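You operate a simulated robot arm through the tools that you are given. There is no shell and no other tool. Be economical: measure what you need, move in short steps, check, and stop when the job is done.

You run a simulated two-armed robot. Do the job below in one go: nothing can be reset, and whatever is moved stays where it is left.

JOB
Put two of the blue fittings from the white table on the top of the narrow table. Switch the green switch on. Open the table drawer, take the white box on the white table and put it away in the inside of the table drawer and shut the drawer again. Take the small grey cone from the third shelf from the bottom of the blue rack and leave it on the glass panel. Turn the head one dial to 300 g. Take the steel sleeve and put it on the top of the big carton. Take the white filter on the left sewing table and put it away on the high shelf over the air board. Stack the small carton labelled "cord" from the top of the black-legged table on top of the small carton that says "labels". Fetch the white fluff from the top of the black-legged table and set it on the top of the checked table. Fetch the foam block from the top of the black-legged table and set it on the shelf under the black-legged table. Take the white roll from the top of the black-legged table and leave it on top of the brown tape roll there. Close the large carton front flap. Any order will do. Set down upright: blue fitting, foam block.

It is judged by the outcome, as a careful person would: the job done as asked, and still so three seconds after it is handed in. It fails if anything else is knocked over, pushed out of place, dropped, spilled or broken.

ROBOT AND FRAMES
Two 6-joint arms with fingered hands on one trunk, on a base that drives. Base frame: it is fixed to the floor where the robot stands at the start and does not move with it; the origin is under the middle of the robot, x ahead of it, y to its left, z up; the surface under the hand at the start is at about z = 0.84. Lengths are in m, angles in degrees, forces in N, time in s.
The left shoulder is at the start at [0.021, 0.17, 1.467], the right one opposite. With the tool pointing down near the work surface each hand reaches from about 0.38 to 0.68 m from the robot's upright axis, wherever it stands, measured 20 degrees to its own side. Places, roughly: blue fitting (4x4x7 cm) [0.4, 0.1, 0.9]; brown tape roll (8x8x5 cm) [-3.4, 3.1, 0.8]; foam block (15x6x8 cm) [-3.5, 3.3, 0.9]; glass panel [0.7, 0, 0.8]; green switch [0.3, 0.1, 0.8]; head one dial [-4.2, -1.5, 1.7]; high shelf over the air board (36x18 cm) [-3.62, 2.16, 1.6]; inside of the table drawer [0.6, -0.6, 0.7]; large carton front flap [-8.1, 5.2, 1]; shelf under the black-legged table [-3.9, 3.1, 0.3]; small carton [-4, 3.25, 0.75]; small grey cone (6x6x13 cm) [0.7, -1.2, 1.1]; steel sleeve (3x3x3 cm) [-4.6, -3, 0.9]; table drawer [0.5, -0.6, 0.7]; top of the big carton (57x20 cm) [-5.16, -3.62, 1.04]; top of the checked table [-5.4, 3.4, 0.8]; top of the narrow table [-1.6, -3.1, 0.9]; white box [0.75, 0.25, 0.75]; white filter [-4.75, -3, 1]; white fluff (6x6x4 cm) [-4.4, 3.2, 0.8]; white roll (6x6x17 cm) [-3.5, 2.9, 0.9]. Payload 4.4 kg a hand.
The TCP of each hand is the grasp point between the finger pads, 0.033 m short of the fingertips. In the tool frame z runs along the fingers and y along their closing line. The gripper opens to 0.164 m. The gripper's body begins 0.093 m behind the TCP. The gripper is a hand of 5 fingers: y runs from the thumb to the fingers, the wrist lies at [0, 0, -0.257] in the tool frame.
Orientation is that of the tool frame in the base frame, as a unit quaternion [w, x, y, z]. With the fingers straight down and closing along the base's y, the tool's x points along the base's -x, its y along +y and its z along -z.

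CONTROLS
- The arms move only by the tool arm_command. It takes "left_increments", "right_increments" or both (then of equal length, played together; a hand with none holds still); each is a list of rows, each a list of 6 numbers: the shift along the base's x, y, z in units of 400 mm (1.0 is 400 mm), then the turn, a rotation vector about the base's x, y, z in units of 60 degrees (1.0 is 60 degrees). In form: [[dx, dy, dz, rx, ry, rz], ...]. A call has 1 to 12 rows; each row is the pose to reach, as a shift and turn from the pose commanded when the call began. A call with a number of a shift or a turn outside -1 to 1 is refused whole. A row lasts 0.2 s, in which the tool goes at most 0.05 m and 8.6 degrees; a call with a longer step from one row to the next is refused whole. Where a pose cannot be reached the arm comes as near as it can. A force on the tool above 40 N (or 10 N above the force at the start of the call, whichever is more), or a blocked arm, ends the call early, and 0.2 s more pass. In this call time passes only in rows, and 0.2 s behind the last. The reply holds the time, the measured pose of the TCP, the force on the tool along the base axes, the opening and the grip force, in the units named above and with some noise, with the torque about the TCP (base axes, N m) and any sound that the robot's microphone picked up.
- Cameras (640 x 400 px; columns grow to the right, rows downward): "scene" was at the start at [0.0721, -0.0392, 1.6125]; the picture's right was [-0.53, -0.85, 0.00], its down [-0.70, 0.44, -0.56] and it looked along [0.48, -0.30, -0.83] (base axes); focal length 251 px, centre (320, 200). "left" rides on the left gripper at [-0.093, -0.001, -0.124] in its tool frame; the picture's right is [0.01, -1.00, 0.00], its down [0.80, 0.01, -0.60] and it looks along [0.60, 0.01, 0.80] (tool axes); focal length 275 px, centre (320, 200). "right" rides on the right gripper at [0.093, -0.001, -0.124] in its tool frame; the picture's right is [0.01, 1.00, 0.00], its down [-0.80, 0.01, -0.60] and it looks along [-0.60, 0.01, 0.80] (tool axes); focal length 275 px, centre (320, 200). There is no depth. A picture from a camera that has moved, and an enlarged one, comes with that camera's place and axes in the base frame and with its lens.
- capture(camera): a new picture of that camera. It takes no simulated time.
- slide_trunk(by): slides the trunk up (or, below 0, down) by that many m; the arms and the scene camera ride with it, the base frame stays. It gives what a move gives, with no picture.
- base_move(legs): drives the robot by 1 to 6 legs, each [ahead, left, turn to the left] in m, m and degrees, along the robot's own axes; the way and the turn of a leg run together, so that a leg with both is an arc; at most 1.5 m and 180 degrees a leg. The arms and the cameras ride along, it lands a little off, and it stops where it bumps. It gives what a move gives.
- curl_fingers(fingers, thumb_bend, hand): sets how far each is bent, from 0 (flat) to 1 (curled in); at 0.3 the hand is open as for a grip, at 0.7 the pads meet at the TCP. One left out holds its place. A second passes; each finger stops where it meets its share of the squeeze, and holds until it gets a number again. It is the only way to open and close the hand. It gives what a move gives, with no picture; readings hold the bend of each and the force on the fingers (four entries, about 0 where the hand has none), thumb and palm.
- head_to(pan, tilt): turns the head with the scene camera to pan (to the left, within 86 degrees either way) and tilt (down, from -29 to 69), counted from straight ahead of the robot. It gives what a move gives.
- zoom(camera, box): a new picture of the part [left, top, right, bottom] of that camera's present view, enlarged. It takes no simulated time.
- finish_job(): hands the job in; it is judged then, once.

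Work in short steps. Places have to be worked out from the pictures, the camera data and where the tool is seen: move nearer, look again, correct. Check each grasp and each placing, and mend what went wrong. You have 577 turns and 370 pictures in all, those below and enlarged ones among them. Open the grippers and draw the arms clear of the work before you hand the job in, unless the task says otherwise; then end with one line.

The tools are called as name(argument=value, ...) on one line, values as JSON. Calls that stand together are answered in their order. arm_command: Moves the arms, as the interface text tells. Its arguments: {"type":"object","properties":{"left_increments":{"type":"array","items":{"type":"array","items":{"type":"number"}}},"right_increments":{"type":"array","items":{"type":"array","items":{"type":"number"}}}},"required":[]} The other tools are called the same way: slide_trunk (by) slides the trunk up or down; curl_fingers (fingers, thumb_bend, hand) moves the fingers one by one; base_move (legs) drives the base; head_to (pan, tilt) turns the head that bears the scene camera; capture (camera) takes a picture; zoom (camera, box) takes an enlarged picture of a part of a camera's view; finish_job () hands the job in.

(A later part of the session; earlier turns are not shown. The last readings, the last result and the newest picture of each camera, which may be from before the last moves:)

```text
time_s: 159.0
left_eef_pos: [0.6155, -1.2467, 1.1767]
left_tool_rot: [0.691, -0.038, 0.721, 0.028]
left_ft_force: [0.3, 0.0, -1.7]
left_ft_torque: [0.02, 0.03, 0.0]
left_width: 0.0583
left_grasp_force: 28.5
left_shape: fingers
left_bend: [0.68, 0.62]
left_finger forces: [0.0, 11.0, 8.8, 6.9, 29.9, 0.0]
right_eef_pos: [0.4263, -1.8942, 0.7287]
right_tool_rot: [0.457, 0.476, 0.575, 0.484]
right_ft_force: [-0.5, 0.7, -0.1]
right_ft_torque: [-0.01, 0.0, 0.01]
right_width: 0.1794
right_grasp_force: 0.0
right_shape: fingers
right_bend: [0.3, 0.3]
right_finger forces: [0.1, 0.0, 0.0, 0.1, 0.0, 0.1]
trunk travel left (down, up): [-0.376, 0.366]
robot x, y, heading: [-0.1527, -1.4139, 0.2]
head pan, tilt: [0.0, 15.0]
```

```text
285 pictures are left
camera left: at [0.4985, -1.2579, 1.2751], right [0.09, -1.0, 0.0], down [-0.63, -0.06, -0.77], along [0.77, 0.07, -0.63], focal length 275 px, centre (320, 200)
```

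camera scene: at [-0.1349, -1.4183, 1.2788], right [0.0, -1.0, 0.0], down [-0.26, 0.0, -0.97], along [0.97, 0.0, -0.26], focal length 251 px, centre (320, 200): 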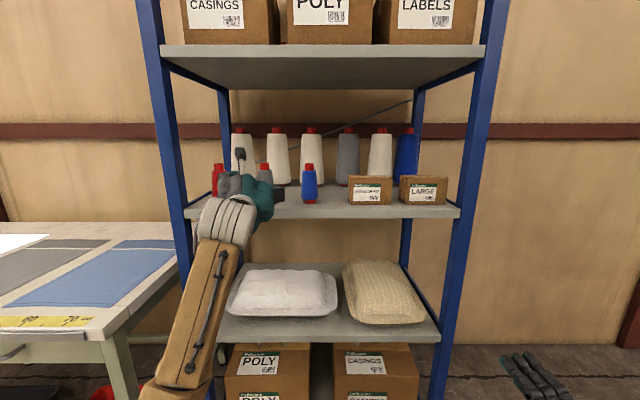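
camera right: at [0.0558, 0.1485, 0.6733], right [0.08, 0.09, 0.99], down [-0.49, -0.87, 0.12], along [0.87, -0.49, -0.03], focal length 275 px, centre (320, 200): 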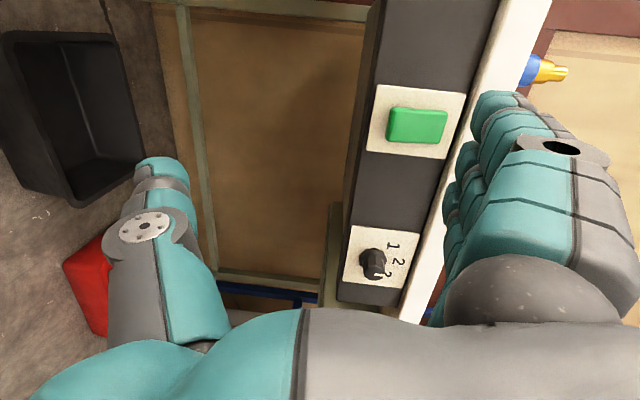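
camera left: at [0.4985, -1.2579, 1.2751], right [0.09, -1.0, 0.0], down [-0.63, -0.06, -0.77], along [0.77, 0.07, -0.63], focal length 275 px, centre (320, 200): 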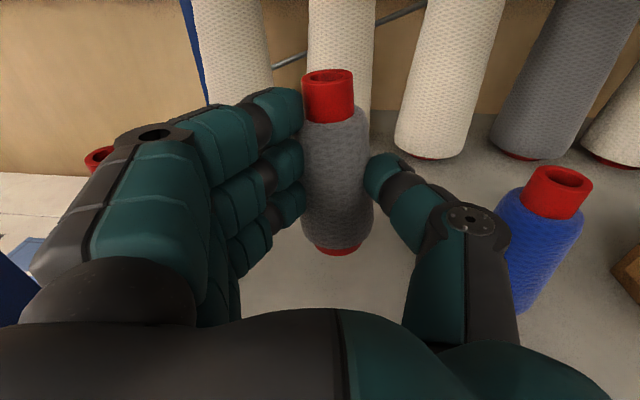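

The cone is held and lifted. I back out of the rack and raise the right hand for passing the drawer side.

base_move(legs=[[-0.2, 0, 0]])

arm_command(right_increments=[[0, 0, 0.1, 0, 0, 0], [0, 0, 0.2, 0, 0, 0], [0, 0, 0.3, 0, 0, 0], [0, 0, 0.4, 0, 0, 0], [0, 0, 0.5, 0, 0, 0], [0, 0, 0.6, 0, 0, 0], [0, 0, 0.7, 0, 0, 0]])

base_move(legs=[[0, 1.13, 0]])

capture(camera="left")

capture(camera="scene")

```text
time_s: 160.6
left_eef_pos: [0.4183, -1.2479, 1.1794]
left_tool_rot: [0.692, -0.038, 0.721, 0.028]
left_ft_force: [0.2, 0.7, -1.1]
left_ft_torque: [0.0, 0.07, -0.03]
left_width: 0.0582
left_grasp_force: 28.4
left_shape: fingers
left_bend: [0.68, 0.62]
left_finger forces: [0.1, 11.3, 8.8, 7.1, 29.8, 0.1]
right_eef_pos: [0.2276, -1.8953, 0.7298]
right_tool_rot: [0.458, 0.477, 0.573, 0.485]
right_ft_force: [-0.6, -0.3, 0.6]
right_ft_torque: [0.03, 0.03, -0.02]
right_width: 0.1795
right_grasp_force: 0.0
right_shape: fingers
right_bend: [0.3, 0.3]
right_finger forces: [0.0, 0.0, 0.0, 0.0, 0.0, 0.1]
trunk travel left (down, up): [-0.376, 0.366]
robot x, y, heading: [-0.351, -1.4151, -0.3]
head pan, tilt: [0.0, 15.0]
```

```text
time_s: 162.2
left_eef_pos: [0.4185, -1.248, 1.1778]
left_tool_rot: [0.691, -0.038, 0.721, 0.027]
left_ft_force: [0.8, 0.3, -1.8]
left_ft_torque: [0.03, 0.05, -0.01]
left_width: 0.0585
left_grasp_force: 28.1
left_shape: fingers
left_bend: [0.68, 0.62]
left_finger forces: [0.0, 11.1, 8.7, 6.9, 29.7, 0.0]
right_eef_pos: [0.2266, -1.8935, 1.0004]
right_tool_rot: [0.458, 0.475, 0.574, 0.484]
right_ft_force: [-0.4, -0.5, -0.6]
right_ft_torque: [-0.01, 0.03, -0.04]
right_width: 0.1795
right_grasp_force: 0.0
right_shape: fingers
right_bend: [0.3, 0.3]
right_finger forces: [0.0, 0.0, 0.0, 0.0, 0.0, 0.1]
right hand out of reach, approached as far as the arm can: row 3, 7
trunk travel left (down, up): [-0.376, 0.366]
robot x, y, heading: [-0.3512, -1.4117, -0.1]
head pan, tilt: [0.0, 15.0]
```

```text
time_s: 168.0
left_eef_pos: [0.4184, -0.1179, 1.1798]
left_tool_rot: [0.692, -0.038, 0.721, 0.028]
left_ft_force: [-0.3, 0.4, -1.4]
left_ft_torque: [0.0, 0.07, 0.0]
left_width: 0.0581
left_grasp_force: 28.3
left_shape: fingers
left_bend: [0.68, 0.62]
left_finger forces: [0.1, 11.1, 8.8, 7.1, 29.7, 0.0]
right_eef_pos: [0.2281, -0.7655, 0.9992]
right_tool_rot: [0.456, 0.475, 0.575, 0.485]
right_ft_force: [0.5, -0.2, 0.1]
right_ft_torque: [0.02, 0.0, 0.0]
right_width: 0.1794
right_grasp_force: 0.1
right_shape: fingers
right_bend: [0.3, 0.3]
right_finger forces: [0.0, 0.0, 0.0, 0.0, 0.0, 0.0]
trunk travel left (down, up): [-0.376, 0.366]
robot x, y, heading: [-0.3492, -0.2837, 0.2]
head pan, tilt: [0.0, 15.0]
```

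```text
284 pictures are left
camera left: at [0.2985, -0.1286, 1.2762], right [0.09, -1.0, 0.0], down [-0.63, -0.06, -0.77], along [0.77, 0.07, -0.63], focal length 275 px, centre (320, 200)
```

left: 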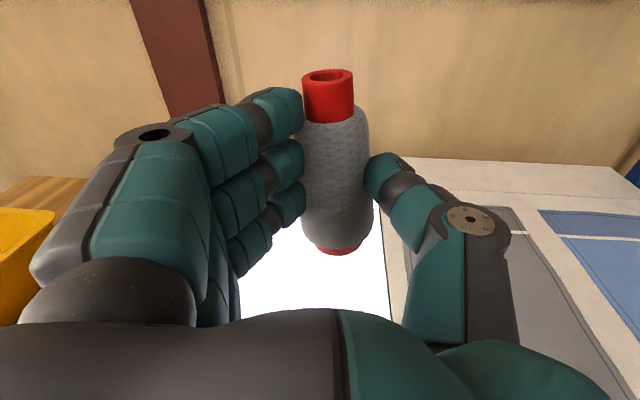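

```text
283 pictures are left
camera scene: at [-0.2207, -0.2857, 1.3295], right [0.0, -1.0, 0.0], down [-0.26, 0.0, -0.97], along [0.97, 0.0, -0.26], focal length 251 px, centre (320, 200)
```

scene: 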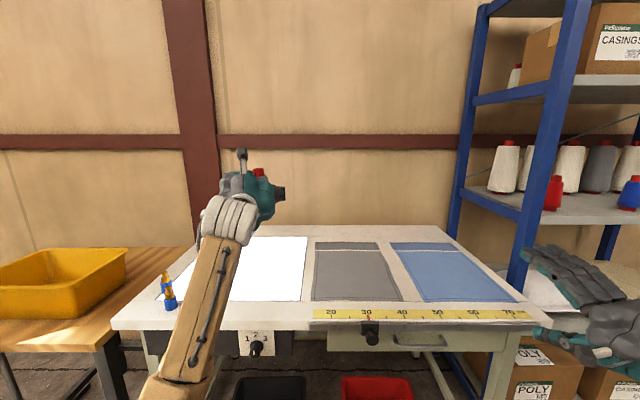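

I move forward 11.5 cm and lower the cone with the arm (keeping the right hand high).

base_move(legs=[[0.115, 0, 0]])

arm_command(left_increments=[[0, 0, -0.1, 0, 0, 0], [0, 0, -0.2, 0, 0, 0], [0, 0, -0.3, 0, 0, 0], [0, 0, -0.4, 0, 0, 0], [0, 0, -0.5, 0, 0, 0]])

capture(camera="left")

head_to(pan=0, tilt=35)

capture(camera="scene")

```text
time_s: 169.2
left_eef_pos: [0.5362, -0.1172, 1.1774]
left_tool_rot: [0.692, -0.038, 0.721, 0.028]
left_ft_force: [1.1, -0.6, -1.5]
left_ft_torque: [0.02, 0.01, -0.02]
left_width: 0.0584
left_grasp_force: 28.5
left_shape: fingers
left_bend: [0.68, 0.62]
left_finger forces: [0.0, 11.2, 8.8, 6.9, 29.7, 0.0]
right_eef_pos: [0.3458, -0.7651, 0.9989]
right_tool_rot: [0.457, 0.476, 0.574, 0.485]
right_ft_force: [1.3, -0.9, 0.9]
right_ft_torque: [0.02, -0.01, 0.04]
right_width: 0.1794
right_grasp_force: 0.1
right_shape: fingers
right_bend: [0.3, 0.3]
right_finger forces: [0.0, 0.0, 0.0, 0.0, 0.0, 0.0]
trunk travel left (down, up): [-0.376, 0.366]
robot x, y, heading: [-0.2338, -0.284, -0.0]
head pan, tilt: [0.0, 15.0]
```

```text
time_s: 170.4
left_eef_pos: [0.5351, -0.1176, 0.9794]
left_tool_rot: [0.692, -0.038, 0.72, 0.028]
left_ft_force: [0.5, -0.5, -0.7]
left_ft_torque: [0.02, 0.05, 0.0]
left_width: 0.0584
left_grasp_force: 28.1
left_shape: fingers
left_bend: [0.68, 0.62]
left_finger forces: [0.0, 11.1, 8.7, 6.7, 29.4, 0.0]
right_eef_pos: [0.3457, -0.765, 0.9987]
right_tool_rot: [0.456, 0.476, 0.574, 0.485]
right_ft_force: [0.8, -0.5, 0.5]
right_ft_torque: [0.0, 0.04, -0.03]
right_width: 0.1792
right_grasp_force: 0.0
right_shape: fingers
right_bend: [0.3, 0.3]
right_finger forces: [0.0, 0.0, 0.0, 0.1, 0.0, 0.0]
trunk travel left (down, up): [-0.376, 0.366]
robot x, y, heading: [-0.2361, -0.2835, 0.1]
head pan, tilt: [0.0, 15.0]
```

```text
282 pictures are left
camera left: at [0.4146, -0.1296, 1.0769], right [0.09, -1.0, 0.0], down [-0.63, -0.06, -0.78], along [0.77, 0.07, -0.63], focal length 275 px, centre (320, 200)
```

left: 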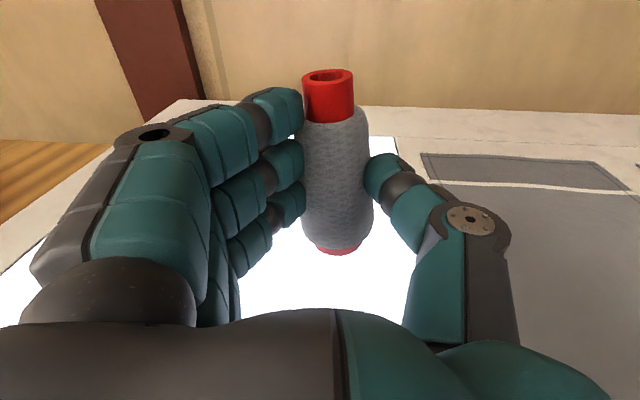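

```text
time_s: 171.2
left_eef_pos: [0.5352, -0.1184, 0.979]
left_tool_rot: [0.691, -0.038, 0.721, 0.028]
left_ft_force: [-0.1, 0.4, -2.0]
left_ft_torque: [-0.01, 0.05, -0.02]
left_width: 0.0584
left_grasp_force: 28.2
left_shape: fingers
left_bend: [0.68, 0.62]
left_finger forces: [0.0, 11.1, 8.7, 6.8, 29.3, 0.1]
right_eef_pos: [0.3449, -0.7652, 0.9986]
right_tool_rot: [0.458, 0.475, 0.574, 0.485]
right_ft_force: [-0.4, 0.9, -0.4]
right_ft_torque: [0.01, -0.02, 0.01]
right_width: 0.1792
right_grasp_force: 0.1
right_shape: fingers
right_bend: [0.3, 0.3]
right_finger forces: [0.0, 0.0, 0.1, 0.0, 0.0, 0.1]
trunk travel left (down, up): [-0.376, 0.366]
robot x, y, heading: [-0.2351, -0.2848, 0.4]
head pan, tilt: [0.0, 35.0]
```

```text
281 pictures are left
camera scene: at [-0.1096, -0.2859, 1.2976], right [0.0, -1.0, 0.0], down [-0.57, 0.0, -0.82], along [0.82, 0.0, -0.57], focal length 251 px, centre (320, 200)
```

scene: 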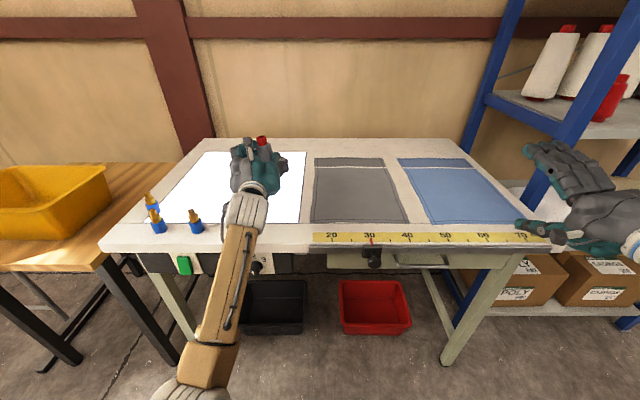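

Clear of the fittings. I lower the last ~7 cm slowly.

arm_command(left_increments=[[0, 0, -0.06, 0, 0, 0], [0, 0, -0.12, 0, 0, 0], [0, 0, -0.15, 0, 0, 0], [0, 0, -0.17, 0, 0, 0], [0, 0, -0.18, 0, 0, 0]])

capture(camera="left")

capture(camera="scene")

```text
time_s: 172.4
left_eef_pos: [0.5347, -0.1175, 0.9084]
left_tool_rot: [0.693, -0.037, 0.72, 0.028]
left_ft_force: [-0.9, 0.6, 3.8]
left_ft_torque: [0.07, -0.08, 0.01]
left_width: 0.0581
left_grasp_force: 28.7
left_shape: fingers
left_bend: [0.68, 0.62]
left_finger forces: [0.0, 11.0, 8.8, 7.3, 29.4, 0.0]
right_eef_pos: [0.3451, -0.765, 0.9989]
right_tool_rot: [0.456, 0.476, 0.574, 0.486]
right_ft_force: [0.3, 0.0, 0.9]
right_ft_torque: [0.03, 0.02, 0.01]
right_width: 0.1795
right_grasp_force: 0.1
right_shape: fingers
right_bend: [0.3, 0.3]
right_finger forces: [0.0, 0.0, 0.1, 0.0, 0.0, 0.0]
trunk travel left (down, up): [-0.376, 0.366]
robot x, y, heading: [-0.2343, -0.2839, 0.2]
head pan, tilt: [0.0, 35.0]
```

```text
280 pictures are left
camera left: at [0.4143, -0.1292, 1.0057], right [0.09, -1.0, 0.0], down [-0.63, -0.06, -0.78], along [0.77, 0.07, -0.63], focal length 275 px, centre (320, 200)
```

left: 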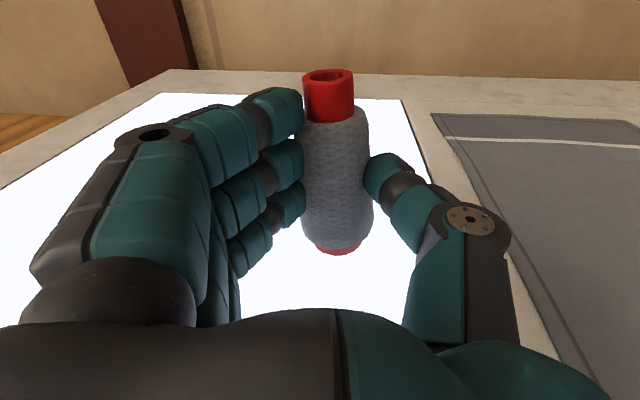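

```text
279 pictures are left
camera scene: at [-0.1102, -0.286, 1.2977], right [0.0, -1.0, 0.0], down [-0.57, 0.0, -0.82], along [0.82, 0.0, -0.57], focal length 251 px, centre (320, 200)
```

scene: 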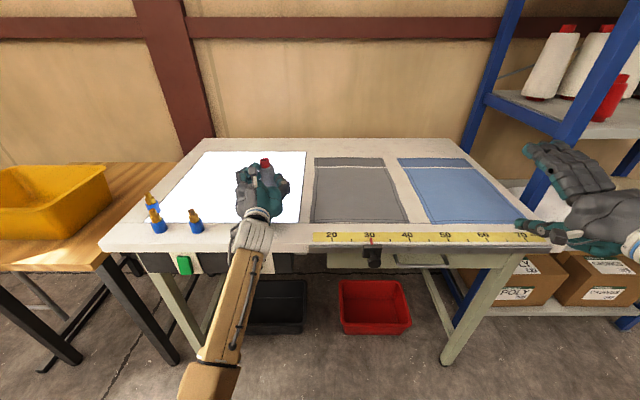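

Upward force shows the cone resting on the panel. I open and back out straight.

curl_fingers(hand="left", fingers=0.5, thumb_bend=0.48)

base_move(legs=[[-0.16, 0, 0]])

capture(camera="left")

capture(camera="scene")

```text
time_s: 173.4
left_eef_pos: [0.5345, -0.1168, 0.9066]
left_tool_rot: [0.692, -0.038, 0.721, 0.028]
left_ft_force: [0.0, -0.3, 0.7]
left_ft_torque: [0.03, 0.01, 0.0]
left_width: 0.1027
left_grasp_force: 0.0
left_shape: fingers
left_bend: [0.5, 0.48]
left_finger forces: [0.0, 0.0, 0.1, 0.1, 0.1, 0.0]
right_eef_pos: [0.3437, -0.7659, 0.999]
right_tool_rot: [0.457, 0.475, 0.574, 0.485]
right_ft_force: [-0.6, -0.7, -0.3]
right_ft_torque: [-0.01, 0.05, 0.03]
right_width: 0.1795
right_grasp_force: 0.1
right_shape: fingers
right_bend: [0.3, 0.3]
right_finger forces: [0.0, 0.1, 0.0, 0.0, 0.1, 0.0]
trunk travel left (down, up): [-0.376, 0.366]
robot x, y, heading: [-0.2366, -0.2848, -0.1]
head pan, tilt: [0.0, 35.0]
```

```text
time_s: 174.8
left_eef_pos: [0.3736, -0.1174, 0.909]
left_tool_rot: [0.692, -0.038, 0.721, 0.028]
left_ft_force: [0.2, -0.5, 1.4]
left_ft_torque: [-0.05, 0.03, -0.01]
left_width: 0.1026
left_grasp_force: 0.0
left_shape: fingers
left_bend: [0.5, 0.48]
left_finger forces: [0.1, 0.1, 0.0, 0.0, 0.0, 0.0]
right_eef_pos: [0.1847, -0.7646, 0.9998]
right_tool_rot: [0.457, 0.476, 0.574, 0.485]
right_ft_force: [-0.8, 0.4, -0.2]
right_ft_torque: [-0.01, -0.01, -0.01]
right_width: 0.1794
right_grasp_force: 0.0
right_shape: fingers
right_bend: [0.3, 0.3]
right_finger forces: [0.0, 0.0, 0.0, 0.0, 0.0, 0.0]
trunk travel left (down, up): [-0.376, 0.366]
robot x, y, heading: [-0.3917, -0.2871, 0.1]
head pan, tilt: [0.0, 35.0]
```

```text
278 pictures are left
camera left: at [0.2544, -0.1294, 1.0051], right [0.09, -1.0, 0.0], down [-0.63, -0.06, -0.78], along [0.77, 0.07, -0.63], focal length 275 px, centre (320, 200)
```

left: 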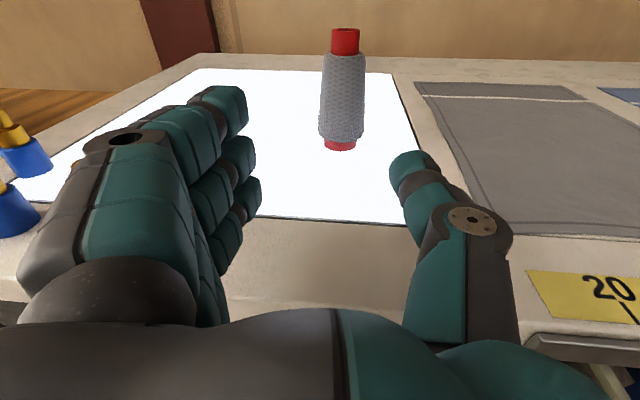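

```text
277 pictures are left
camera scene: at [-0.2705, -0.2862, 1.2977], right [0.0, -1.0, 0.0], down [-0.57, 0.0, -0.82], along [0.82, 0.0, -0.57], focal length 251 px, centre (320, 200)
```

scene: 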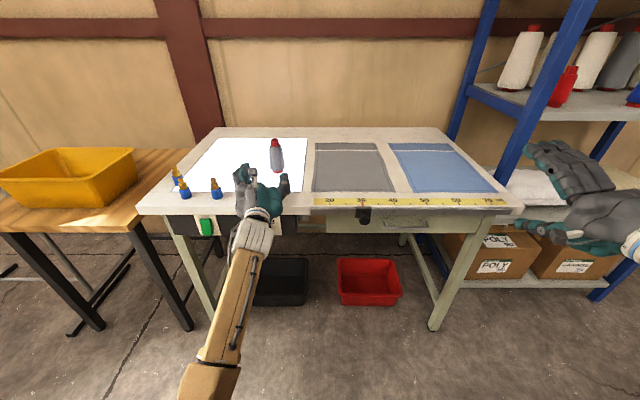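

The cone stands on the panel. For the fittings I'll use downward grasps with both hands; I raise the trunk and turn both hands to point down.

slide_trunk(by=0.35)

arm_command(left_increments=[[-0.05, 0, -0.02, 0, 0.14, 0], [-0.1, 0, -0.04, 0, 0.28, 0], [-0.15, 0, -0.06, 0, 0.42, 0], [-0.2, 0, -0.1, 0, 0.56, 0], [-0.25, 0, -0.14, 0, 0.7, 0], [-0.3, 0, -0.18, 0, 0.84, 0], [-0.35, 0, -0.2, 0, 0.98, 0]], right_increments=[[0, 0, 0, -0.14, 0, 0], [0, 0, 0, -0.28, 0, 0], [0, 0, 0, -0.42, 0, 0], [0, 0, 0, -0.56, 0, 0], [0, 0, 0, -0.7, 0, 0], [0, 0, 0, -0.84, 0, 0], [0, 0, 0, -0.98, 0, 0]])

arm_command(left_increments=[[-0.05, 0, -0.05, 0, 0.14, 0], [-0.1, 0, -0.1, 0, 0.28, 0], [-0.15, 0, -0.15, 0, 0.42, 0], [-0.15, 0, -0.15, 0, 0.5, 0]], right_increments=[[0, 0, 0, -0.14, 0, 0], [0, 0, 0, -0.28, 0, 0], [0, 0, 0, -0.42, 0, 0], [0, 0, 0, -0.5, 0, 0]])

arm_command(right_increments=[[-0.05, 0, -0.05, 0, 0.14, 0], [-0.1, 0, -0.1, 0, 0.28, 0], [-0.15, 0, -0.15, 0, 0.42, 0], [-0.2, 0, -0.2, 0, 0.56, 0], [-0.25, 0, -0.25, 0, 0.7, 0], [-0.3, 0, -0.3, 0, 0.84, 0], [-0.35, 0, -0.35, 0, 0.98, 0]])

arm_command(right_increments=[[0, 0, -0.05, 0, 0.14, 0], [0, 0, -0.1, 0, 0.28, 0], [0, 0, -0.15, 0, 0.42, 0], [0, 0, -0.2, 0, 0.5, 0]])

```text
time_s: 178.3
left_eef_pos: [0.3754, -0.119, 1.2572]
left_tool_rot: [0.691, -0.039, 0.721, 0.028]
left_ft_force: [0.4, 0.1, -0.5]
left_ft_torque: [-0.01, -0.01, -0.01]
left_width: 0.1027
left_grasp_force: 0.1
left_shape: fingers
left_bend: [0.5, 0.48]
left_finger forces: [0.1, 0.0, 0.0, 0.1, 0.1, 0.0]
right_eef_pos: [0.1839, -0.7655, 1.3501]
right_tool_rot: [0.457, 0.475, 0.574, 0.485]
right_ft_force: [0.3, -0.7, 0.0]
right_ft_torque: [-0.03, 0.0, 0.0]
right_width: 0.1793
right_grasp_force: 0.0
right_shape: fingers
right_bend: [0.3, 0.3]
right_finger forces: [0.0, 0.0, 0.0, 0.0, 0.1, 0.0]
trunk travel left (down, up): [-0.726, 0.016]
robot x, y, heading: [-0.3936, -0.282, -0.4]
head pan, tilt: [0.0, 35.0]
```

```text
time_s: 179.9
left_eef_pos: [0.2346, -0.1188, 1.1779]
left_tool_rot: [0.247, -0.02, 0.968, 0.043]
left_ft_force: [-0.5, 0.0, 0.3]
left_ft_torque: [-0.01, 0.01, 0.03]
left_width: 0.1028
left_grasp_force: 0.0
left_shape: fingers
left_bend: [0.5, 0.48]
left_finger forces: [0.0, 0.0, 0.0, 0.0, 0.0, 0.0]
right_eef_pos: [0.1703, -0.7721, 1.3549]
right_tool_rot: [0.632, 0.189, 0.738, 0.141]
right_ft_force: [0.4, -0.5, -1.1]
right_ft_torque: [0.02, 0.02, -0.01]
right_width: 0.1794
right_grasp_force: 0.1
right_shape: fingers
right_bend: [0.3, 0.3]
right_finger forces: [0.1, 0.1, 0.1, 0.0, 0.0, 0.0]
right hand out of reach, approached as far as the arm can: row 3, 4, 5, 6, 7
trunk travel left (down, up): [-0.726, 0.016]
robot x, y, heading: [-0.3966, -0.2866, -0.1]
head pan, tilt: [0.0, 35.0]
```

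```text
time_s: 180.9
left_eef_pos: [0.2063, -0.1203, 1.0874]
left_tool_rot: [-0.011, -0.008, 0.999, 0.046]
left_ft_force: [-0.1, 1.3, -0.4]
left_ft_torque: [-0.06, -0.01, -0.03]
left_width: 0.1028
left_grasp_force: 0.1
left_shape: fingers
left_bend: [0.5, 0.48]
left_finger forces: [0.1, 0.1, 0.0, 0.0, 0.0, 0.0]
left hand out of reach, approached as far as the arm can: row 2, 3, 4
right_eef_pos: [0.161, -0.7773, 1.3504]
right_tool_rot: [0.66, 0.018, 0.749, -0.055]
right_ft_force: [0.4, 1.3, 1.4]
right_ft_torque: [-0.01, 0.02, 0.01]
right_width: 0.1792
right_grasp_force: 0.1
right_shape: fingers
right_bend: [0.3, 0.3]
right_finger forces: [0.0, 0.1, 0.0, 0.0, 0.0, 0.0]
right hand out of reach, approached as far as the arm can: row 1, 2, 3, 4
trunk travel left (down, up): [-0.726, 0.016]
robot x, y, heading: [-0.3926, -0.2853, 0.1]
head pan, tilt: [0.0, 35.0]
```

```text
time_s: 182.5
left_eef_pos: [0.206, -0.1221, 1.0882]
left_tool_rot: [-0.01, -0.007, 0.999, 0.047]
left_ft_force: [-0.1, 0.0, 0.0]
left_ft_torque: [0.02, 0.01, 0.01]
left_width: 0.1028
left_grasp_force: 0.1
left_shape: fingers
left_bend: [0.5, 0.48]
left_finger forces: [0.0, 0.0, 0.0, 0.0, 0.0, 0.0]
right_eef_pos: [0.0478, -0.7598, 1.1327]
right_tool_rot: [0.227, -0.02, 0.974, -0.012]
right_ft_force: [0.2, 0.1, 0.1]
right_ft_torque: [0.0, 0.03, 0.0]
right_width: 0.1789
right_grasp_force: 0.1
right_shape: fingers
right_bend: [0.3, 0.3]
right_finger forces: [0.1, 0.1, 0.0, 0.0, 0.0, 0.1]
right hand out of reach, approached as far as the arm can: row 1, 2, 3, 4, 5, 6, 7
trunk travel left (down, up): [-0.726, 0.016]
robot x, y, heading: [-0.3907, -0.2819, 0.1]
head pan, tilt: [0.0, 35.0]
```

```text
time_s: 183.5
left_eef_pos: [0.2058, -0.1225, 1.0874]
left_tool_rot: [-0.009, -0.008, 0.999, 0.046]
left_ft_force: [0.2, -0.9, -0.3]
left_ft_torque: [-0.04, 0.01, 0.01]
left_width: 0.1025
left_grasp_force: 0.1
left_shape: fingers
left_bend: [0.5, 0.48]
left_finger forces: [0.0, 0.0, 0.0, 0.0, 0.0, 0.1]
right_eef_pos: [-0.0328, -0.8037, 1.1272]
right_tool_rot: [-0.013, -0.023, 1.0, -0.006]
right_ft_force: [0.0, 0.1, 0.9]
right_ft_torque: [0.01, 0.01, 0.02]
right_width: 0.1791
right_grasp_force: 0.0
right_shape: fingers
right_bend: [0.3, 0.3]
right_finger forces: [0.1, 0.0, 0.1, 0.0, 0.0, 0.0]
right hand out of reach, approached as far as the arm can: row 1, 2, 3, 4
trunk travel left (down, up): [-0.726, 0.016]
robot x, y, heading: [-0.3986, -0.286, -0.2]
head pan, tilt: [0.0, 35.0]
```

Both hands point down. I bring the right hand forward/inward, narrow it, and drive to put it over the right-most fitting ([0.39, 0.042]).

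arm_command(right_increments=[[0.1, 0.05, 0, 0, 0, 0], [0.2, 0.1, 0, 0, 0, 0], [0.3, 0.15, 0, 0, 0, 0], [0.4, 0.2, 0, 0, 0, 0], [0.48, 0.25, 0, 0, 0, 0]], left_increments=[[0, 0.05, 0.05, 0, 0, 0], [0, 0.1, 0.1, 0, 0, 0], [0, 0.1, 0.15, 0, 0, 0], [0, 0.1, 0.15, 0, 0, 0], [0, 0.1, 0.15, 0, 0, 0]])

curl_fingers(hand="right", fingers=0.5, thumb_bend=0.5)

base_move(legs=[[0, 0.72, 0], [0.2, 0, 0]])

capture(camera="right")

```text
time_s: 184.7
left_eef_pos: [0.2376, -0.0835, 1.1257]
left_tool_rot: [-0.011, -0.008, 0.999, 0.047]
left_ft_force: [0.7, 0.2, 0.3]
left_ft_torque: [0.0, 0.01, -0.03]
left_width: 0.1027
left_grasp_force: 0.1
left_shape: fingers
left_bend: [0.5, 0.48]
left_finger forces: [0.0, 0.0, 0.0, 0.0, 0.1, 0.0]
left hand out of reach, approached as far as the arm can: row 1, 2, 3, 4, 5
right_eef_pos: [-0.0111, -0.7889, 1.1919]
right_tool_rot: [-0.03, -0.024, 0.999, -0.006]
right_ft_force: [0.5, 0.2, -0.2]
right_ft_torque: [0.0, 0.0, -0.02]
right_width: 0.179
right_grasp_force: 0.1
right_shape: fingers
right_bend: [0.3, 0.3]
right_finger forces: [0.0, 0.1, 0.1, 0.0, 0.0, 0.0]
right hand out of reach, approached as far as the arm can: row 1, 2, 3, 4, 5
trunk travel left (down, up): [-0.726, 0.016]
robot x, y, heading: [-0.3935, -0.2865, 0.2]
head pan, tilt: [0.0, 35.0]
```

```text
time_s: 185.7
left_eef_pos: [0.2378, -0.0836, 1.125]
left_tool_rot: [-0.009, -0.008, 0.999, 0.046]
left_ft_force: [-0.1, 0.0, -1.0]
left_ft_torque: [-0.01, 0.01, -0.02]
left_width: 0.103
left_grasp_force: 0.0
left_shape: fingers
left_bend: [0.5, 0.48]
left_finger forces: [0.0, 0.0, 0.1, 0.1, 0.1, 0.0]
right_eef_pos: [-0.0097, -0.7879, 1.1919]
right_tool_rot: [-0.03, -0.023, 0.999, -0.007]
right_ft_force: [1.1, -0.7, -0.4]
right_ft_torque: [0.03, -0.02, -0.04]
right_width: 0.1008
right_grasp_force: 0.0
right_shape: fingers
right_bend: [0.5, 0.5]
right_finger forces: [0.1, 0.1, 0.1, 0.0, 0.0, 0.1]
trunk travel left (down, up): [-0.726, 0.016]
robot x, y, heading: [-0.3954, -0.2851, 0.3]
head pan, tilt: [0.0, 35.0]
```

```text
time_s: 190.8
left_eef_pos: [0.4399, 0.6388, 1.1238]
left_tool_rot: [-0.01, -0.007, 0.999, 0.047]
left_ft_force: [-0.4, -0.4, -0.6]
left_ft_torque: [-0.01, 0.01, 0.0]
left_width: 0.1029
left_grasp_force: 0.0
left_shape: fingers
left_bend: [0.5, 0.48]
left_finger forces: [0.1, 0.1, 0.1, 0.0, 0.0, 0.0]
right_eef_pos: [0.1886, -0.0668, 1.1918]
right_tool_rot: [-0.03, -0.021, 0.999, -0.006]
right_ft_force: [0.5, -0.3, -0.6]
right_ft_torque: [-0.02, 0.03, -0.02]
right_width: 0.1007
right_grasp_force: 0.0
right_shape: fingers
right_bend: [0.5, 0.5]
right_finger forces: [0.0, 0.0, 0.1, 0.0, 0.0, 0.0]
trunk travel left (down, up): [-0.726, 0.016]
robot x, y, heading: [-0.1945, 0.4354, 0.1]
head pan, tilt: [0.0, 35.0]
```

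```text
276 pictures are left
camera right: at [0.1043, -0.0707, 1.3207], right [-0.06, 1.0, -0.01], down [0.83, 0.05, 0.55], along [0.55, 0.02, -0.84], focal length 275 px, centre (320, 200)
```

right: 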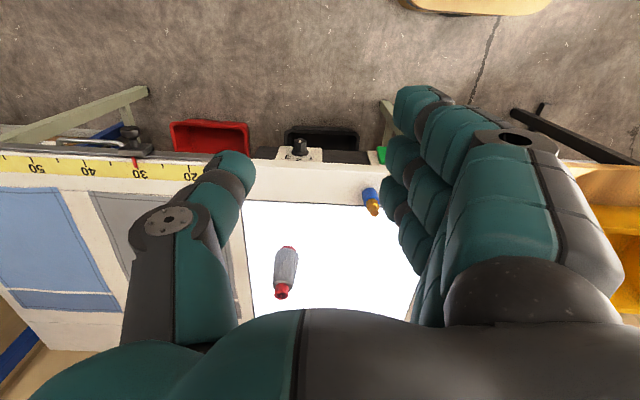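

The right arm seems limited in this pose; I try steering toward its original start pose (forward, inward, down).

arm_command(right_increments=[[0.05, 0.02, -0.05, 0, 0, 0], [0.1, 0.05, -0.1, 0, 0, 0], [0.18, 0.1, -0.15, 0, 0, 0], [0.26, 0.15, -0.2, 0, 0, 0], [0.34, 0.2, -0.25, 0, 0, 0]])

head_to(pan=-40, tilt=50)

capture(camera="scene")

```text
time_s: 192.0
left_eef_pos: [0.4391, 0.6377, 1.1263]
left_tool_rot: [-0.01, -0.006, 0.999, 0.047]
left_ft_force: [-0.4, 0.1, 0.3]
left_ft_torque: [-0.01, -0.01, 0.03]
left_width: 0.1028
left_grasp_force: 0.0
left_shape: fingers
left_bend: [0.5, 0.48]
left_finger forces: [0.0, 0.0, 0.1, 0.0, 0.1, 0.0]
right_eef_pos: [0.1842, -0.0656, 1.1822]
right_tool_rot: [-0.03, -0.021, 0.999, -0.004]
right_ft_force: [0.8, 0.1, -0.2]
right_ft_torque: [0.0, -0.01, 0.04]
right_width: 0.1006
right_grasp_force: 0.1
right_shape: fingers
right_bend: [0.5, 0.5]
right_finger forces: [0.0, 0.0, 0.0, 0.0, 0.1, 0.1]
right hand out of reach, approached as far as the arm can: row 1, 2, 3, 4, 5
trunk travel left (down, up): [-0.726, 0.016]
robot x, y, heading: [-0.1911, 0.4347, 0.3]
head pan, tilt: [0.0, 35.0]
```

```text
time_s: 193.1
left_eef_pos: [0.4394, 0.6389, 1.1249]
left_tool_rot: [-0.011, -0.007, 0.999, 0.047]
left_ft_force: [0.1, -0.5, -0.2]
left_ft_torque: [0.01, -0.03, 0.0]
left_width: 0.1028
left_grasp_force: 0.0
left_shape: fingers
left_bend: [0.5, 0.48]
left_finger forces: [0.1, 0.0, 0.0, 0.0, 0.0, 0.0]
right_eef_pos: [0.1847, -0.0659, 1.1819]
right_tool_rot: [-0.029, -0.02, 0.999, -0.005]
right_ft_force: [0.2, 0.6, -0.3]
right_ft_torque: [0.01, 0.02, 0.0]
right_width: 0.1008
right_grasp_force: 0.2
right_shape: fingers
right_bend: [0.5, 0.5]
right_finger forces: [0.0, 0.0, 0.1, 0.0, 0.1, 0.0]
trunk travel left (down, up): [-0.726, 0.016]
robot x, y, heading: [-0.1919, 0.4421, -0.1]
head pan, tilt: [-40.0, 50.0]
```

```text
275 pictures are left
camera scene: at [-0.1222, 0.3874, 1.6268], right [-0.64, -0.77, 0.0], down [-0.59, 0.49, -0.64], along [0.49, -0.41, -0.77], focal length 251 px, centre (320, 200)
```

scene: 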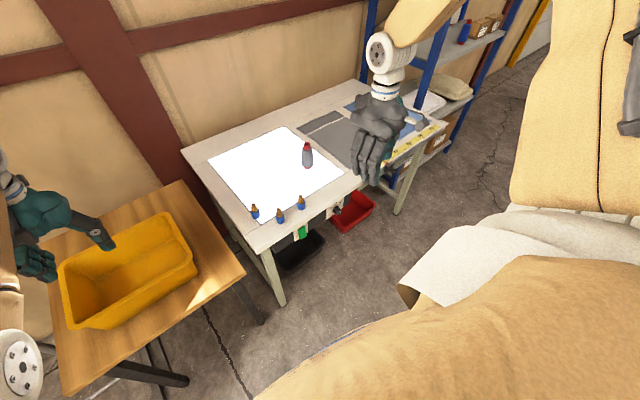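

I try letting the right tool tilt forward (30°) while extending.

arm_command(right_increments=[[0.06, 0.02, -0.02, 0, -0.12, 0], [0.12, 0.05, -0.04, 0, -0.24, 0], [0.2, 0.1, -0.08, 0, -0.36, 0], [0.28, 0.15, -0.12, 0, -0.48, 0], [0.36, 0.2, -0.16, 0, -0.5, 0]])

capture(camera="right")

```text
time_s: 194.3
left_eef_pos: [0.4385, 0.6385, 1.1263]
left_tool_rot: [-0.01, -0.006, 0.999, 0.047]
left_ft_force: [-0.1, 0.2, 1.0]
left_ft_torque: [-0.01, 0.0, -0.01]
left_width: 0.1028
left_grasp_force: 0.0
left_shape: fingers
left_bend: [0.5, 0.48]
left_finger forces: [0.1, 0.0, 0.0, 0.0, 0.1, 0.0]
right_eef_pos: [0.2585, -0.0285, 1.1619]
right_tool_rot: [0.213, 0.08, 0.974, 0.007]
right_ft_force: [2.8, 1.0, 1.8]
right_ft_torque: [0.01, 0.1, -0.06]
right_width: 0.1005
right_grasp_force: 0.1
right_shape: fingers
right_bend: [0.5, 0.5]
right_finger forces: [0.1, 0.0, 0.0, 0.0, 0.0, 0.0]
right hand out of reach, approached as far as the arm can: row 3, 4, 5
trunk travel left (down, up): [-0.726, 0.016]
robot x, y, heading: [-0.1907, 0.4387, -0.0]
head pan, tilt: [-40.0, 50.0]
```

```text
274 pictures are left
camera right: at [0.1235, -0.0129, 1.2361], right [0.14, 0.99, 0.04], down [0.47, -0.1, 0.88], along [0.87, -0.11, -0.48], focal length 275 px, centre (320, 200)
```

right: 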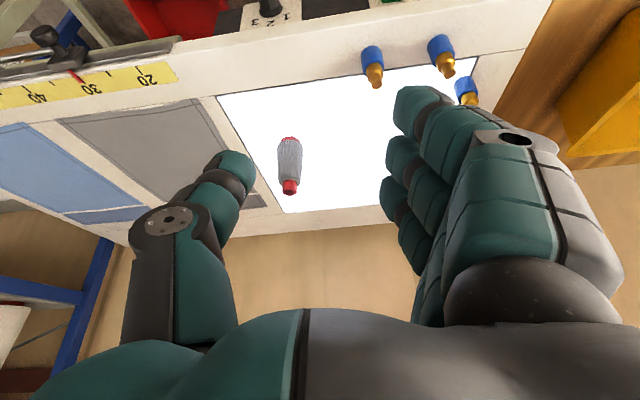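

I test how far the right arm can go down in this tilted pose.

arm_command(right_increments=[[0.02, 0.0, -0.1, 0, -0.03, -0.05], [0.06, 0.0, -0.2, 0, -0.06, -0.1], [0.1, 0.0, -0.3, 0, -0.1, -0.15], [0.15, 0.0, -0.4, 0, -0.1, -0.15], [0.2, 0.0, -0.45, 0, -0.1, -0.15]])

capture(camera="right")

```text
time_s: 195.5
left_eef_pos: [0.439, 0.6362, 1.1252]
left_tool_rot: [-0.011, -0.007, 0.999, 0.046]
left_ft_force: [0.3, 0.4, 0.0]
left_ft_torque: [0.01, 0.0, 0.02]
left_width: 0.1027
left_grasp_force: 0.1
left_shape: fingers
left_bend: [0.5, 0.48]
left_finger forces: [0.1, 0.0, 0.0, 0.0, 0.0, 0.0]
right_eef_pos: [0.2396, -0.0749, 1.1043]
right_tool_rot: [0.279, 0.058, 0.958, -0.029]
right_ft_force: [0.0, -0.9, -0.3]
right_ft_torque: [0.04, 0.03, 0.01]
right_width: 0.1
right_grasp_force: 0.2
right_shape: fingers
right_bend: [0.5, 0.5]
right_finger forces: [0.0, 0.0, 0.0, 0.0, 0.2, 0.0]
right hand out of reach, approached as far as the arm can: row 1, 2, 3, 4, 5
trunk travel left (down, up): [-0.726, 0.016]
robot x, y, heading: [-0.1896, 0.4386, -0.0]
head pan, tilt: [-40.0, 50.0]
```

```text
273 pictures are left
camera right: at [0.0971, -0.058, 1.1589], right [0.12, 0.99, -0.03], down [0.35, -0.01, 0.94], along [0.93, -0.12, -0.35], focal length 275 px, centre (320, 200)
```

right: 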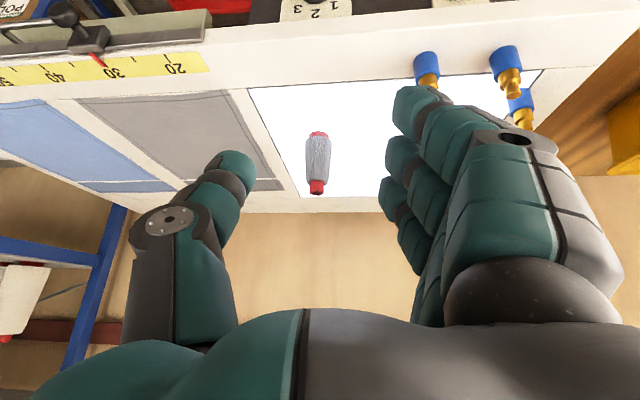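

I unwind the right arm: go to the forward-pointing pose it had before, then pitch back down.

arm_command(right_increments=[[0.1, 0.03, 0.01, 0, -0.12, 0], [0.2, 0.06, 0.02, 0, -0.24, 0], [0.3, 0.09, 0.03, 0, -0.36, 0], [0.4, 0.12, 0.04, 0, -0.48, 0], [0.5, 0.16, 0.04, 0, -0.6, 0], [0.6, 0.2, 0.04, 0, -0.72, 0], [0.7, 0.24, 0.04, 0, -0.84, 0], [0.74, 0.24, 0.04, 0, -0.92, 0]])

arm_command(right_increments=[[-0.05, 0, 0, 0, 0.13, 0], [-0.11, 0, 0, 0, 0.27, 0], [-0.17, 0, 0, 0, 0.41, 0], [-0.23, 0, 0, 0, 0.55, 0], [-0.29, 0, 0, 0, 0.69, 0], [-0.35, 0, 0, 0, 0.83, 0], [-0.41, 0, 0, 0, 0.97, 0]])

```text
time_s: 197.3
left_eef_pos: [0.4398, 0.6381, 1.1256]
left_tool_rot: [-0.01, -0.006, 0.999, 0.046]
left_ft_force: [0.3, 0.5, -0.6]
left_ft_torque: [-0.04, -0.02, 0.0]
left_width: 0.1026
left_grasp_force: 0.1
left_shape: fingers
left_bend: [0.5, 0.48]
left_finger forces: [0.0, 0.0, 0.0, 0.1, 0.0, 0.1]
right_eef_pos: [0.328, -0.0631, 1.29]
right_tool_rot: [0.691, 0.065, 0.72, 0.0]
right_ft_force: [0.1, 0.1, -0.1]
right_ft_torque: [-0.01, 0.05, -0.02]
right_width: 0.0995
right_grasp_force: 0.1
right_shape: fingers
right_bend: [0.5, 0.5]
right_finger forces: [0.1, 0.1, 0.0, 0.1, 0.0, 0.0]
right hand out of reach, approached as far as the arm can: row 1, 2, 3, 4, 5, 6, 7, 8
trunk travel left (down, up): [-0.726, 0.016]
robot x, y, heading: [-0.1943, 0.4396, -0.0]
head pan, tilt: [-40.0, 50.0]
```

```text
time_s: 198.9
left_eef_pos: [0.4351, 0.6337, 1.1276]
left_tool_rot: [-0.009, -0.006, 0.999, 0.048]
left_ft_force: [-1.8, -1.1, 1.6]
left_ft_torque: [0.17, -0.1, -0.02]
left_width: 0.103
left_grasp_force: 0.0
left_shape: fingers
left_bend: [0.5, 0.48]
left_finger forces: [0.1, 0.0, 0.0, 0.1, 0.1, 0.1]
right_eef_pos: [0.1938, 0.0601, 1.244]
right_tool_rot: [0.263, 0.06, 0.962, -0.028]
right_ft_force: [-7.6, -0.4, -3.6]
right_ft_torque: [-0.03, -0.59, 0.17]
right_width: 0.0993
right_grasp_force: 0.0
right_shape: fingers
right_bend: [0.5, 0.5]
right_finger forces: [0.0, 0.1, 0.0, 0.0, 0.1, 0.0]
right hand out of reach, approached as far as the arm can: row 2, 3, 4, 5, 6, 7
trunk travel left (down, up): [-0.726, 0.016]
robot x, y, heading: [-0.197, 0.4374, -0.2]
head pan, tilt: [-40.0, 50.0]
```

I look at the right arm's configuration.

head_to(pan=-60, tilt=30)

capture(camera="scene")

```text
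time_s: 199.7
left_eef_pos: [0.44, 0.6404, 1.1242]
left_tool_rot: [-0.01, -0.007, 0.999, 0.046]
left_ft_force: [0.8, 1.5, -0.2]
left_ft_torque: [-0.08, 0.08, 0.02]
left_width: 0.103
left_grasp_force: 0.0
left_shape: fingers
left_bend: [0.5, 0.48]
left_finger forces: [0.0, 0.0, 0.1, 0.0, 0.0, 0.1]
right_eef_pos: [0.2004, 0.0631, 1.2449]
right_tool_rot: [0.265, 0.059, 0.962, -0.035]
right_ft_force: [-0.1, 0.5, 1.1]
right_ft_torque: [-0.06, 0.04, -0.02]
right_width: 0.0995
right_grasp_force: 0.1
right_shape: fingers
right_bend: [0.5, 0.5]
right_finger forces: [0.1, 0.0, 0.0, 0.0, 0.1, 0.0]
trunk travel left (down, up): [-0.726, 0.016]
robot x, y, heading: [-0.1935, 0.4375, 0.0]
head pan, tilt: [-60.0, 30.0]
```

```text
272 pictures are left
camera scene: at [-0.1343, 0.3615, 1.6563], right [-0.87, -0.5, 0.0], down [-0.25, 0.43, -0.87], along [0.43, -0.75, -0.5], focal length 251 px, centre (320, 200)
```

scene: 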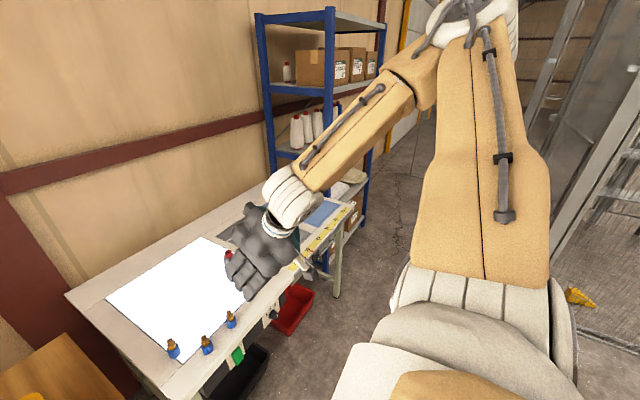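

The right elbow is folded high. I try moving the hand outward and forward to unfold it.

base_move(legs=[[-0.25, 0, 0]])

arm_command(right_increments=[[0.02, -0.1, 0, 0, 0, 0], [0.04, -0.2, 0, 0, 0, 0], [0.08, -0.3, 0, 0, 0, 0], [0.16, -0.38, 0, 0, 0, 0], [0.26, -0.4, 0, 0, 0, 0], [0.36, -0.42, 0, 0, 0, 0], [0.46, -0.44, 0, 0, 0, 0], [0.56, -0.46, 0, 0, 0, 0]])

capture(camera="scene")

```text
time_s: 201.5
left_eef_pos: [0.1881, 0.6405, 1.1253]
left_tool_rot: [-0.01, -0.007, 0.999, 0.047]
left_ft_force: [0.9, 0.0, 0.7]
left_ft_torque: [-0.01, -0.01, 0.02]
left_width: 0.1033
left_grasp_force: 0.1
left_shape: fingers
left_bend: [0.5, 0.48]
left_finger forces: [0.0, 0.0, 0.1, 0.0, 0.1, 0.0]
right_eef_pos: [-0.0592, 0.0625, 1.2429]
right_tool_rot: [0.252, 0.056, 0.966, -0.031]
right_ft_force: [-0.8, 0.3, 0.7]
right_ft_torque: [0.0, -0.02, -0.03]
right_width: 0.0994
right_grasp_force: 0.1
right_shape: fingers
right_bend: [0.5, 0.5]
right_finger forces: [0.0, 0.0, 0.0, 0.0, 0.0, 0.0]
trunk travel left (down, up): [-0.726, 0.016]
robot x, y, heading: [-0.4424, 0.4384, -0.3]
head pan, tilt: [-60.0, 30.0]
```

```text
time_s: 203.3
left_eef_pos: [0.1907, 0.638, 1.1233]
left_tool_rot: [-0.012, -0.007, 0.999, 0.046]
left_ft_force: [1.0, -0.7, 0.2]
left_ft_torque: [0.01, 0.06, 0.01]
left_width: 0.1032
left_grasp_force: 0.0
left_shape: fingers
left_bend: [0.5, 0.48]
left_finger forces: [0.1, 0.1, 0.0, 0.0, 0.0, 0.0]
right_eef_pos: [0.1702, -0.1193, 1.2413]
right_tool_rot: [0.25, 0.057, 0.966, -0.032]
right_ft_force: [0.8, -0.1, -0.2]
right_ft_torque: [0.0, 0.02, 0.0]
right_width: 0.0992
right_grasp_force: 0.0
right_shape: fingers
right_bend: [0.5, 0.5]
right_finger forces: [0.0, 0.1, 0.0, 0.1, 0.0, 0.1]
right hand out of reach, approached as far as the arm can: row 1, 2, 3, 4
trunk travel left (down, up): [-0.726, 0.016]
robot x, y, heading: [-0.4408, 0.4409, -0.1]
head pan, tilt: [-60.0, 30.0]
```

```text
271 pictures are left
camera scene: at [-0.3845, 0.3597, 1.6562], right [-0.87, -0.5, 0.0], down [-0.25, 0.43, -0.87], along [0.43, -0.75, -0.5], focal length 251 px, centre (320, 200)
```

scene: 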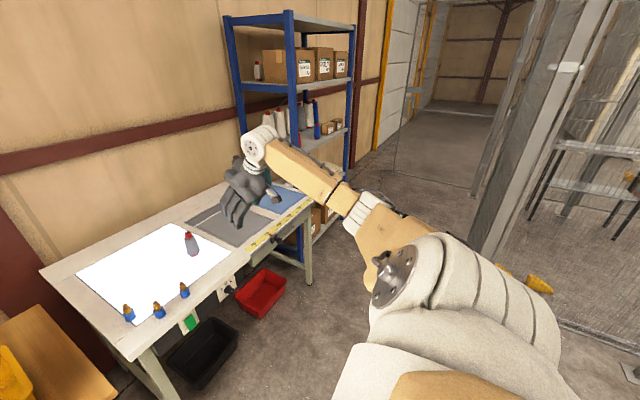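

Unfolded now. I bring it back toward the start-type pose: tool straight down, inward and lower.

arm_command(right_increments=[[-0.02, 0.05, -0.06, 0, 0.1, 0], [-0.04, 0.1, -0.12, 0, 0.2, 0], [-0.08, 0.17, -0.18, 0, 0.3, 0], [-0.12, 0.25, -0.24, 0, 0.4, 0], [-0.16, 0.32, -0.3, 0, 0.46, 0]])

capture(camera="right")

```text
time_s: 204.5
left_eef_pos: [0.1876, 0.6384, 1.1251]
left_tool_rot: [-0.009, -0.006, 0.999, 0.047]
left_ft_force: [0.1, -0.5, 0.0]
left_ft_torque: [-0.01, 0.01, 0.0]
left_width: 0.1029
left_grasp_force: 0.1
left_shape: fingers
left_bend: [0.5, 0.48]
left_finger forces: [0.1, 0.1, 0.0, 0.0, 0.1, 0.0]
right_eef_pos: [0.1012, 0.0062, 1.1209]
right_tool_rot: [0.016, 0.047, 0.998, -0.044]
right_ft_force: [0.1, -0.1, 0.2]
right_ft_torque: [0.03, -0.05, 0.0]
right_width: 0.0992
right_grasp_force: 0.0
right_shape: fingers
right_bend: [0.5, 0.5]
right_finger forces: [0.0, 0.0, 0.1, 0.1, 0.1, 0.0]
right hand out of reach, approached as far as the arm can: row 5
trunk travel left (down, up): [-0.726, 0.016]
robot x, y, heading: [-0.4451, 0.4358, -0.2]
head pan, tilt: [-60.0, 30.0]
```

```text
270 pictures are left
camera right: at [0.006, 0.023, 1.2404], right [0.09, 0.99, -0.09], down [0.78, -0.01, 0.62], along [0.62, -0.12, -0.78], focal length 275 px, centre (320, 200)
```

right: 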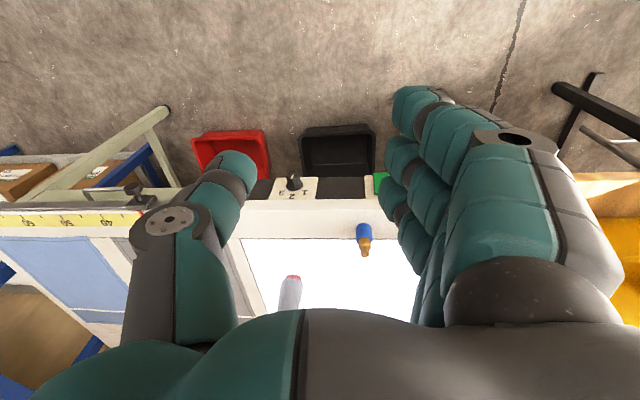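

Right hand points down properly again. I drive it over the fitting at [0.385, 0.041].

base_move(legs=[[0.285, 0.034, 0]])

arm_command(right_increments=[[0, 0, -0.1, 0, 0, 0], [0, 0, -0.2, 0, 0, 0], [0, 0, -0.3, 0, 0, 0]])

capture(camera="right")

```text
time_s: 206.5
left_eef_pos: [0.4742, 0.6734, 1.124]
left_tool_rot: [-0.011, -0.008, 0.999, 0.047]
left_ft_force: [1.4, -0.2, -0.5]
left_ft_torque: [-0.02, 0.01, -0.02]
left_width: 0.1032
left_grasp_force: 0.1
left_shape: fingers
left_bend: [0.5, 0.48]
left_finger forces: [0.0, 0.1, 0.0, 0.1, 0.1, 0.0]
right_eef_pos: [0.3898, 0.0402, 1.1198]
right_tool_rot: [0.015, 0.047, 0.998, -0.042]
right_ft_force: [0.3, -0.2, 0.7]
right_ft_torque: [0.0, 0.06, -0.01]
right_width: 0.0995
right_grasp_force: 0.1
right_shape: fingers
right_bend: [0.5, 0.5]
right_finger forces: [0.1, 0.1, 0.0, 0.0, 0.1, 0.0]
trunk travel left (down, up): [-0.726, 0.016]
robot x, y, heading: [-0.1543, 0.4728, -0.3]
head pan, tilt: [-60.0, 30.0]
```

```text
time_s: 207.3
left_eef_pos: [0.4737, 0.6738, 1.1248]
left_tool_rot: [-0.011, -0.008, 0.999, 0.047]
left_ft_force: [-0.1, 0.5, 0.8]
left_ft_torque: [0.02, -0.04, 0.01]
left_width: 0.1035
left_grasp_force: 0.0
left_shape: fingers
left_bend: [0.5, 0.48]
left_finger forces: [0.0, 0.0, 0.0, 0.1, 0.1, 0.0]
right_eef_pos: [0.3893, 0.0403, 1.0001]
right_tool_rot: [0.016, 0.047, 0.998, -0.043]
right_ft_force: [0.8, 0.0, 0.3]
right_ft_torque: [0.03, 0.0, -0.03]
right_width: 0.0997
right_grasp_force: 0.1
right_shape: fingers
right_bend: [0.5, 0.5]
right_finger forces: [0.1, 0.1, 0.1, 0.0, 0.0, 0.1]
trunk travel left (down, up): [-0.726, 0.016]
robot x, y, heading: [-0.1553, 0.4735, 0.1]
head pan, tilt: [-60.0, 30.0]
```

```text
269 pictures are left
camera right: at [0.2938, 0.0571, 1.12], right [0.08, 0.99, -0.08], down [0.78, -0.01, 0.63], along [0.62, -0.12, -0.78], focal length 275 px, centre (320, 200)
```

right: 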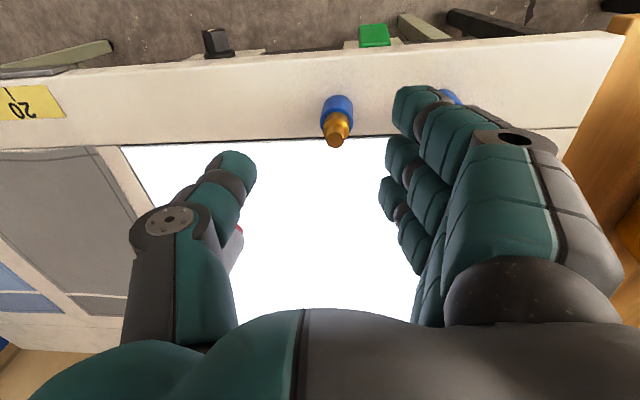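

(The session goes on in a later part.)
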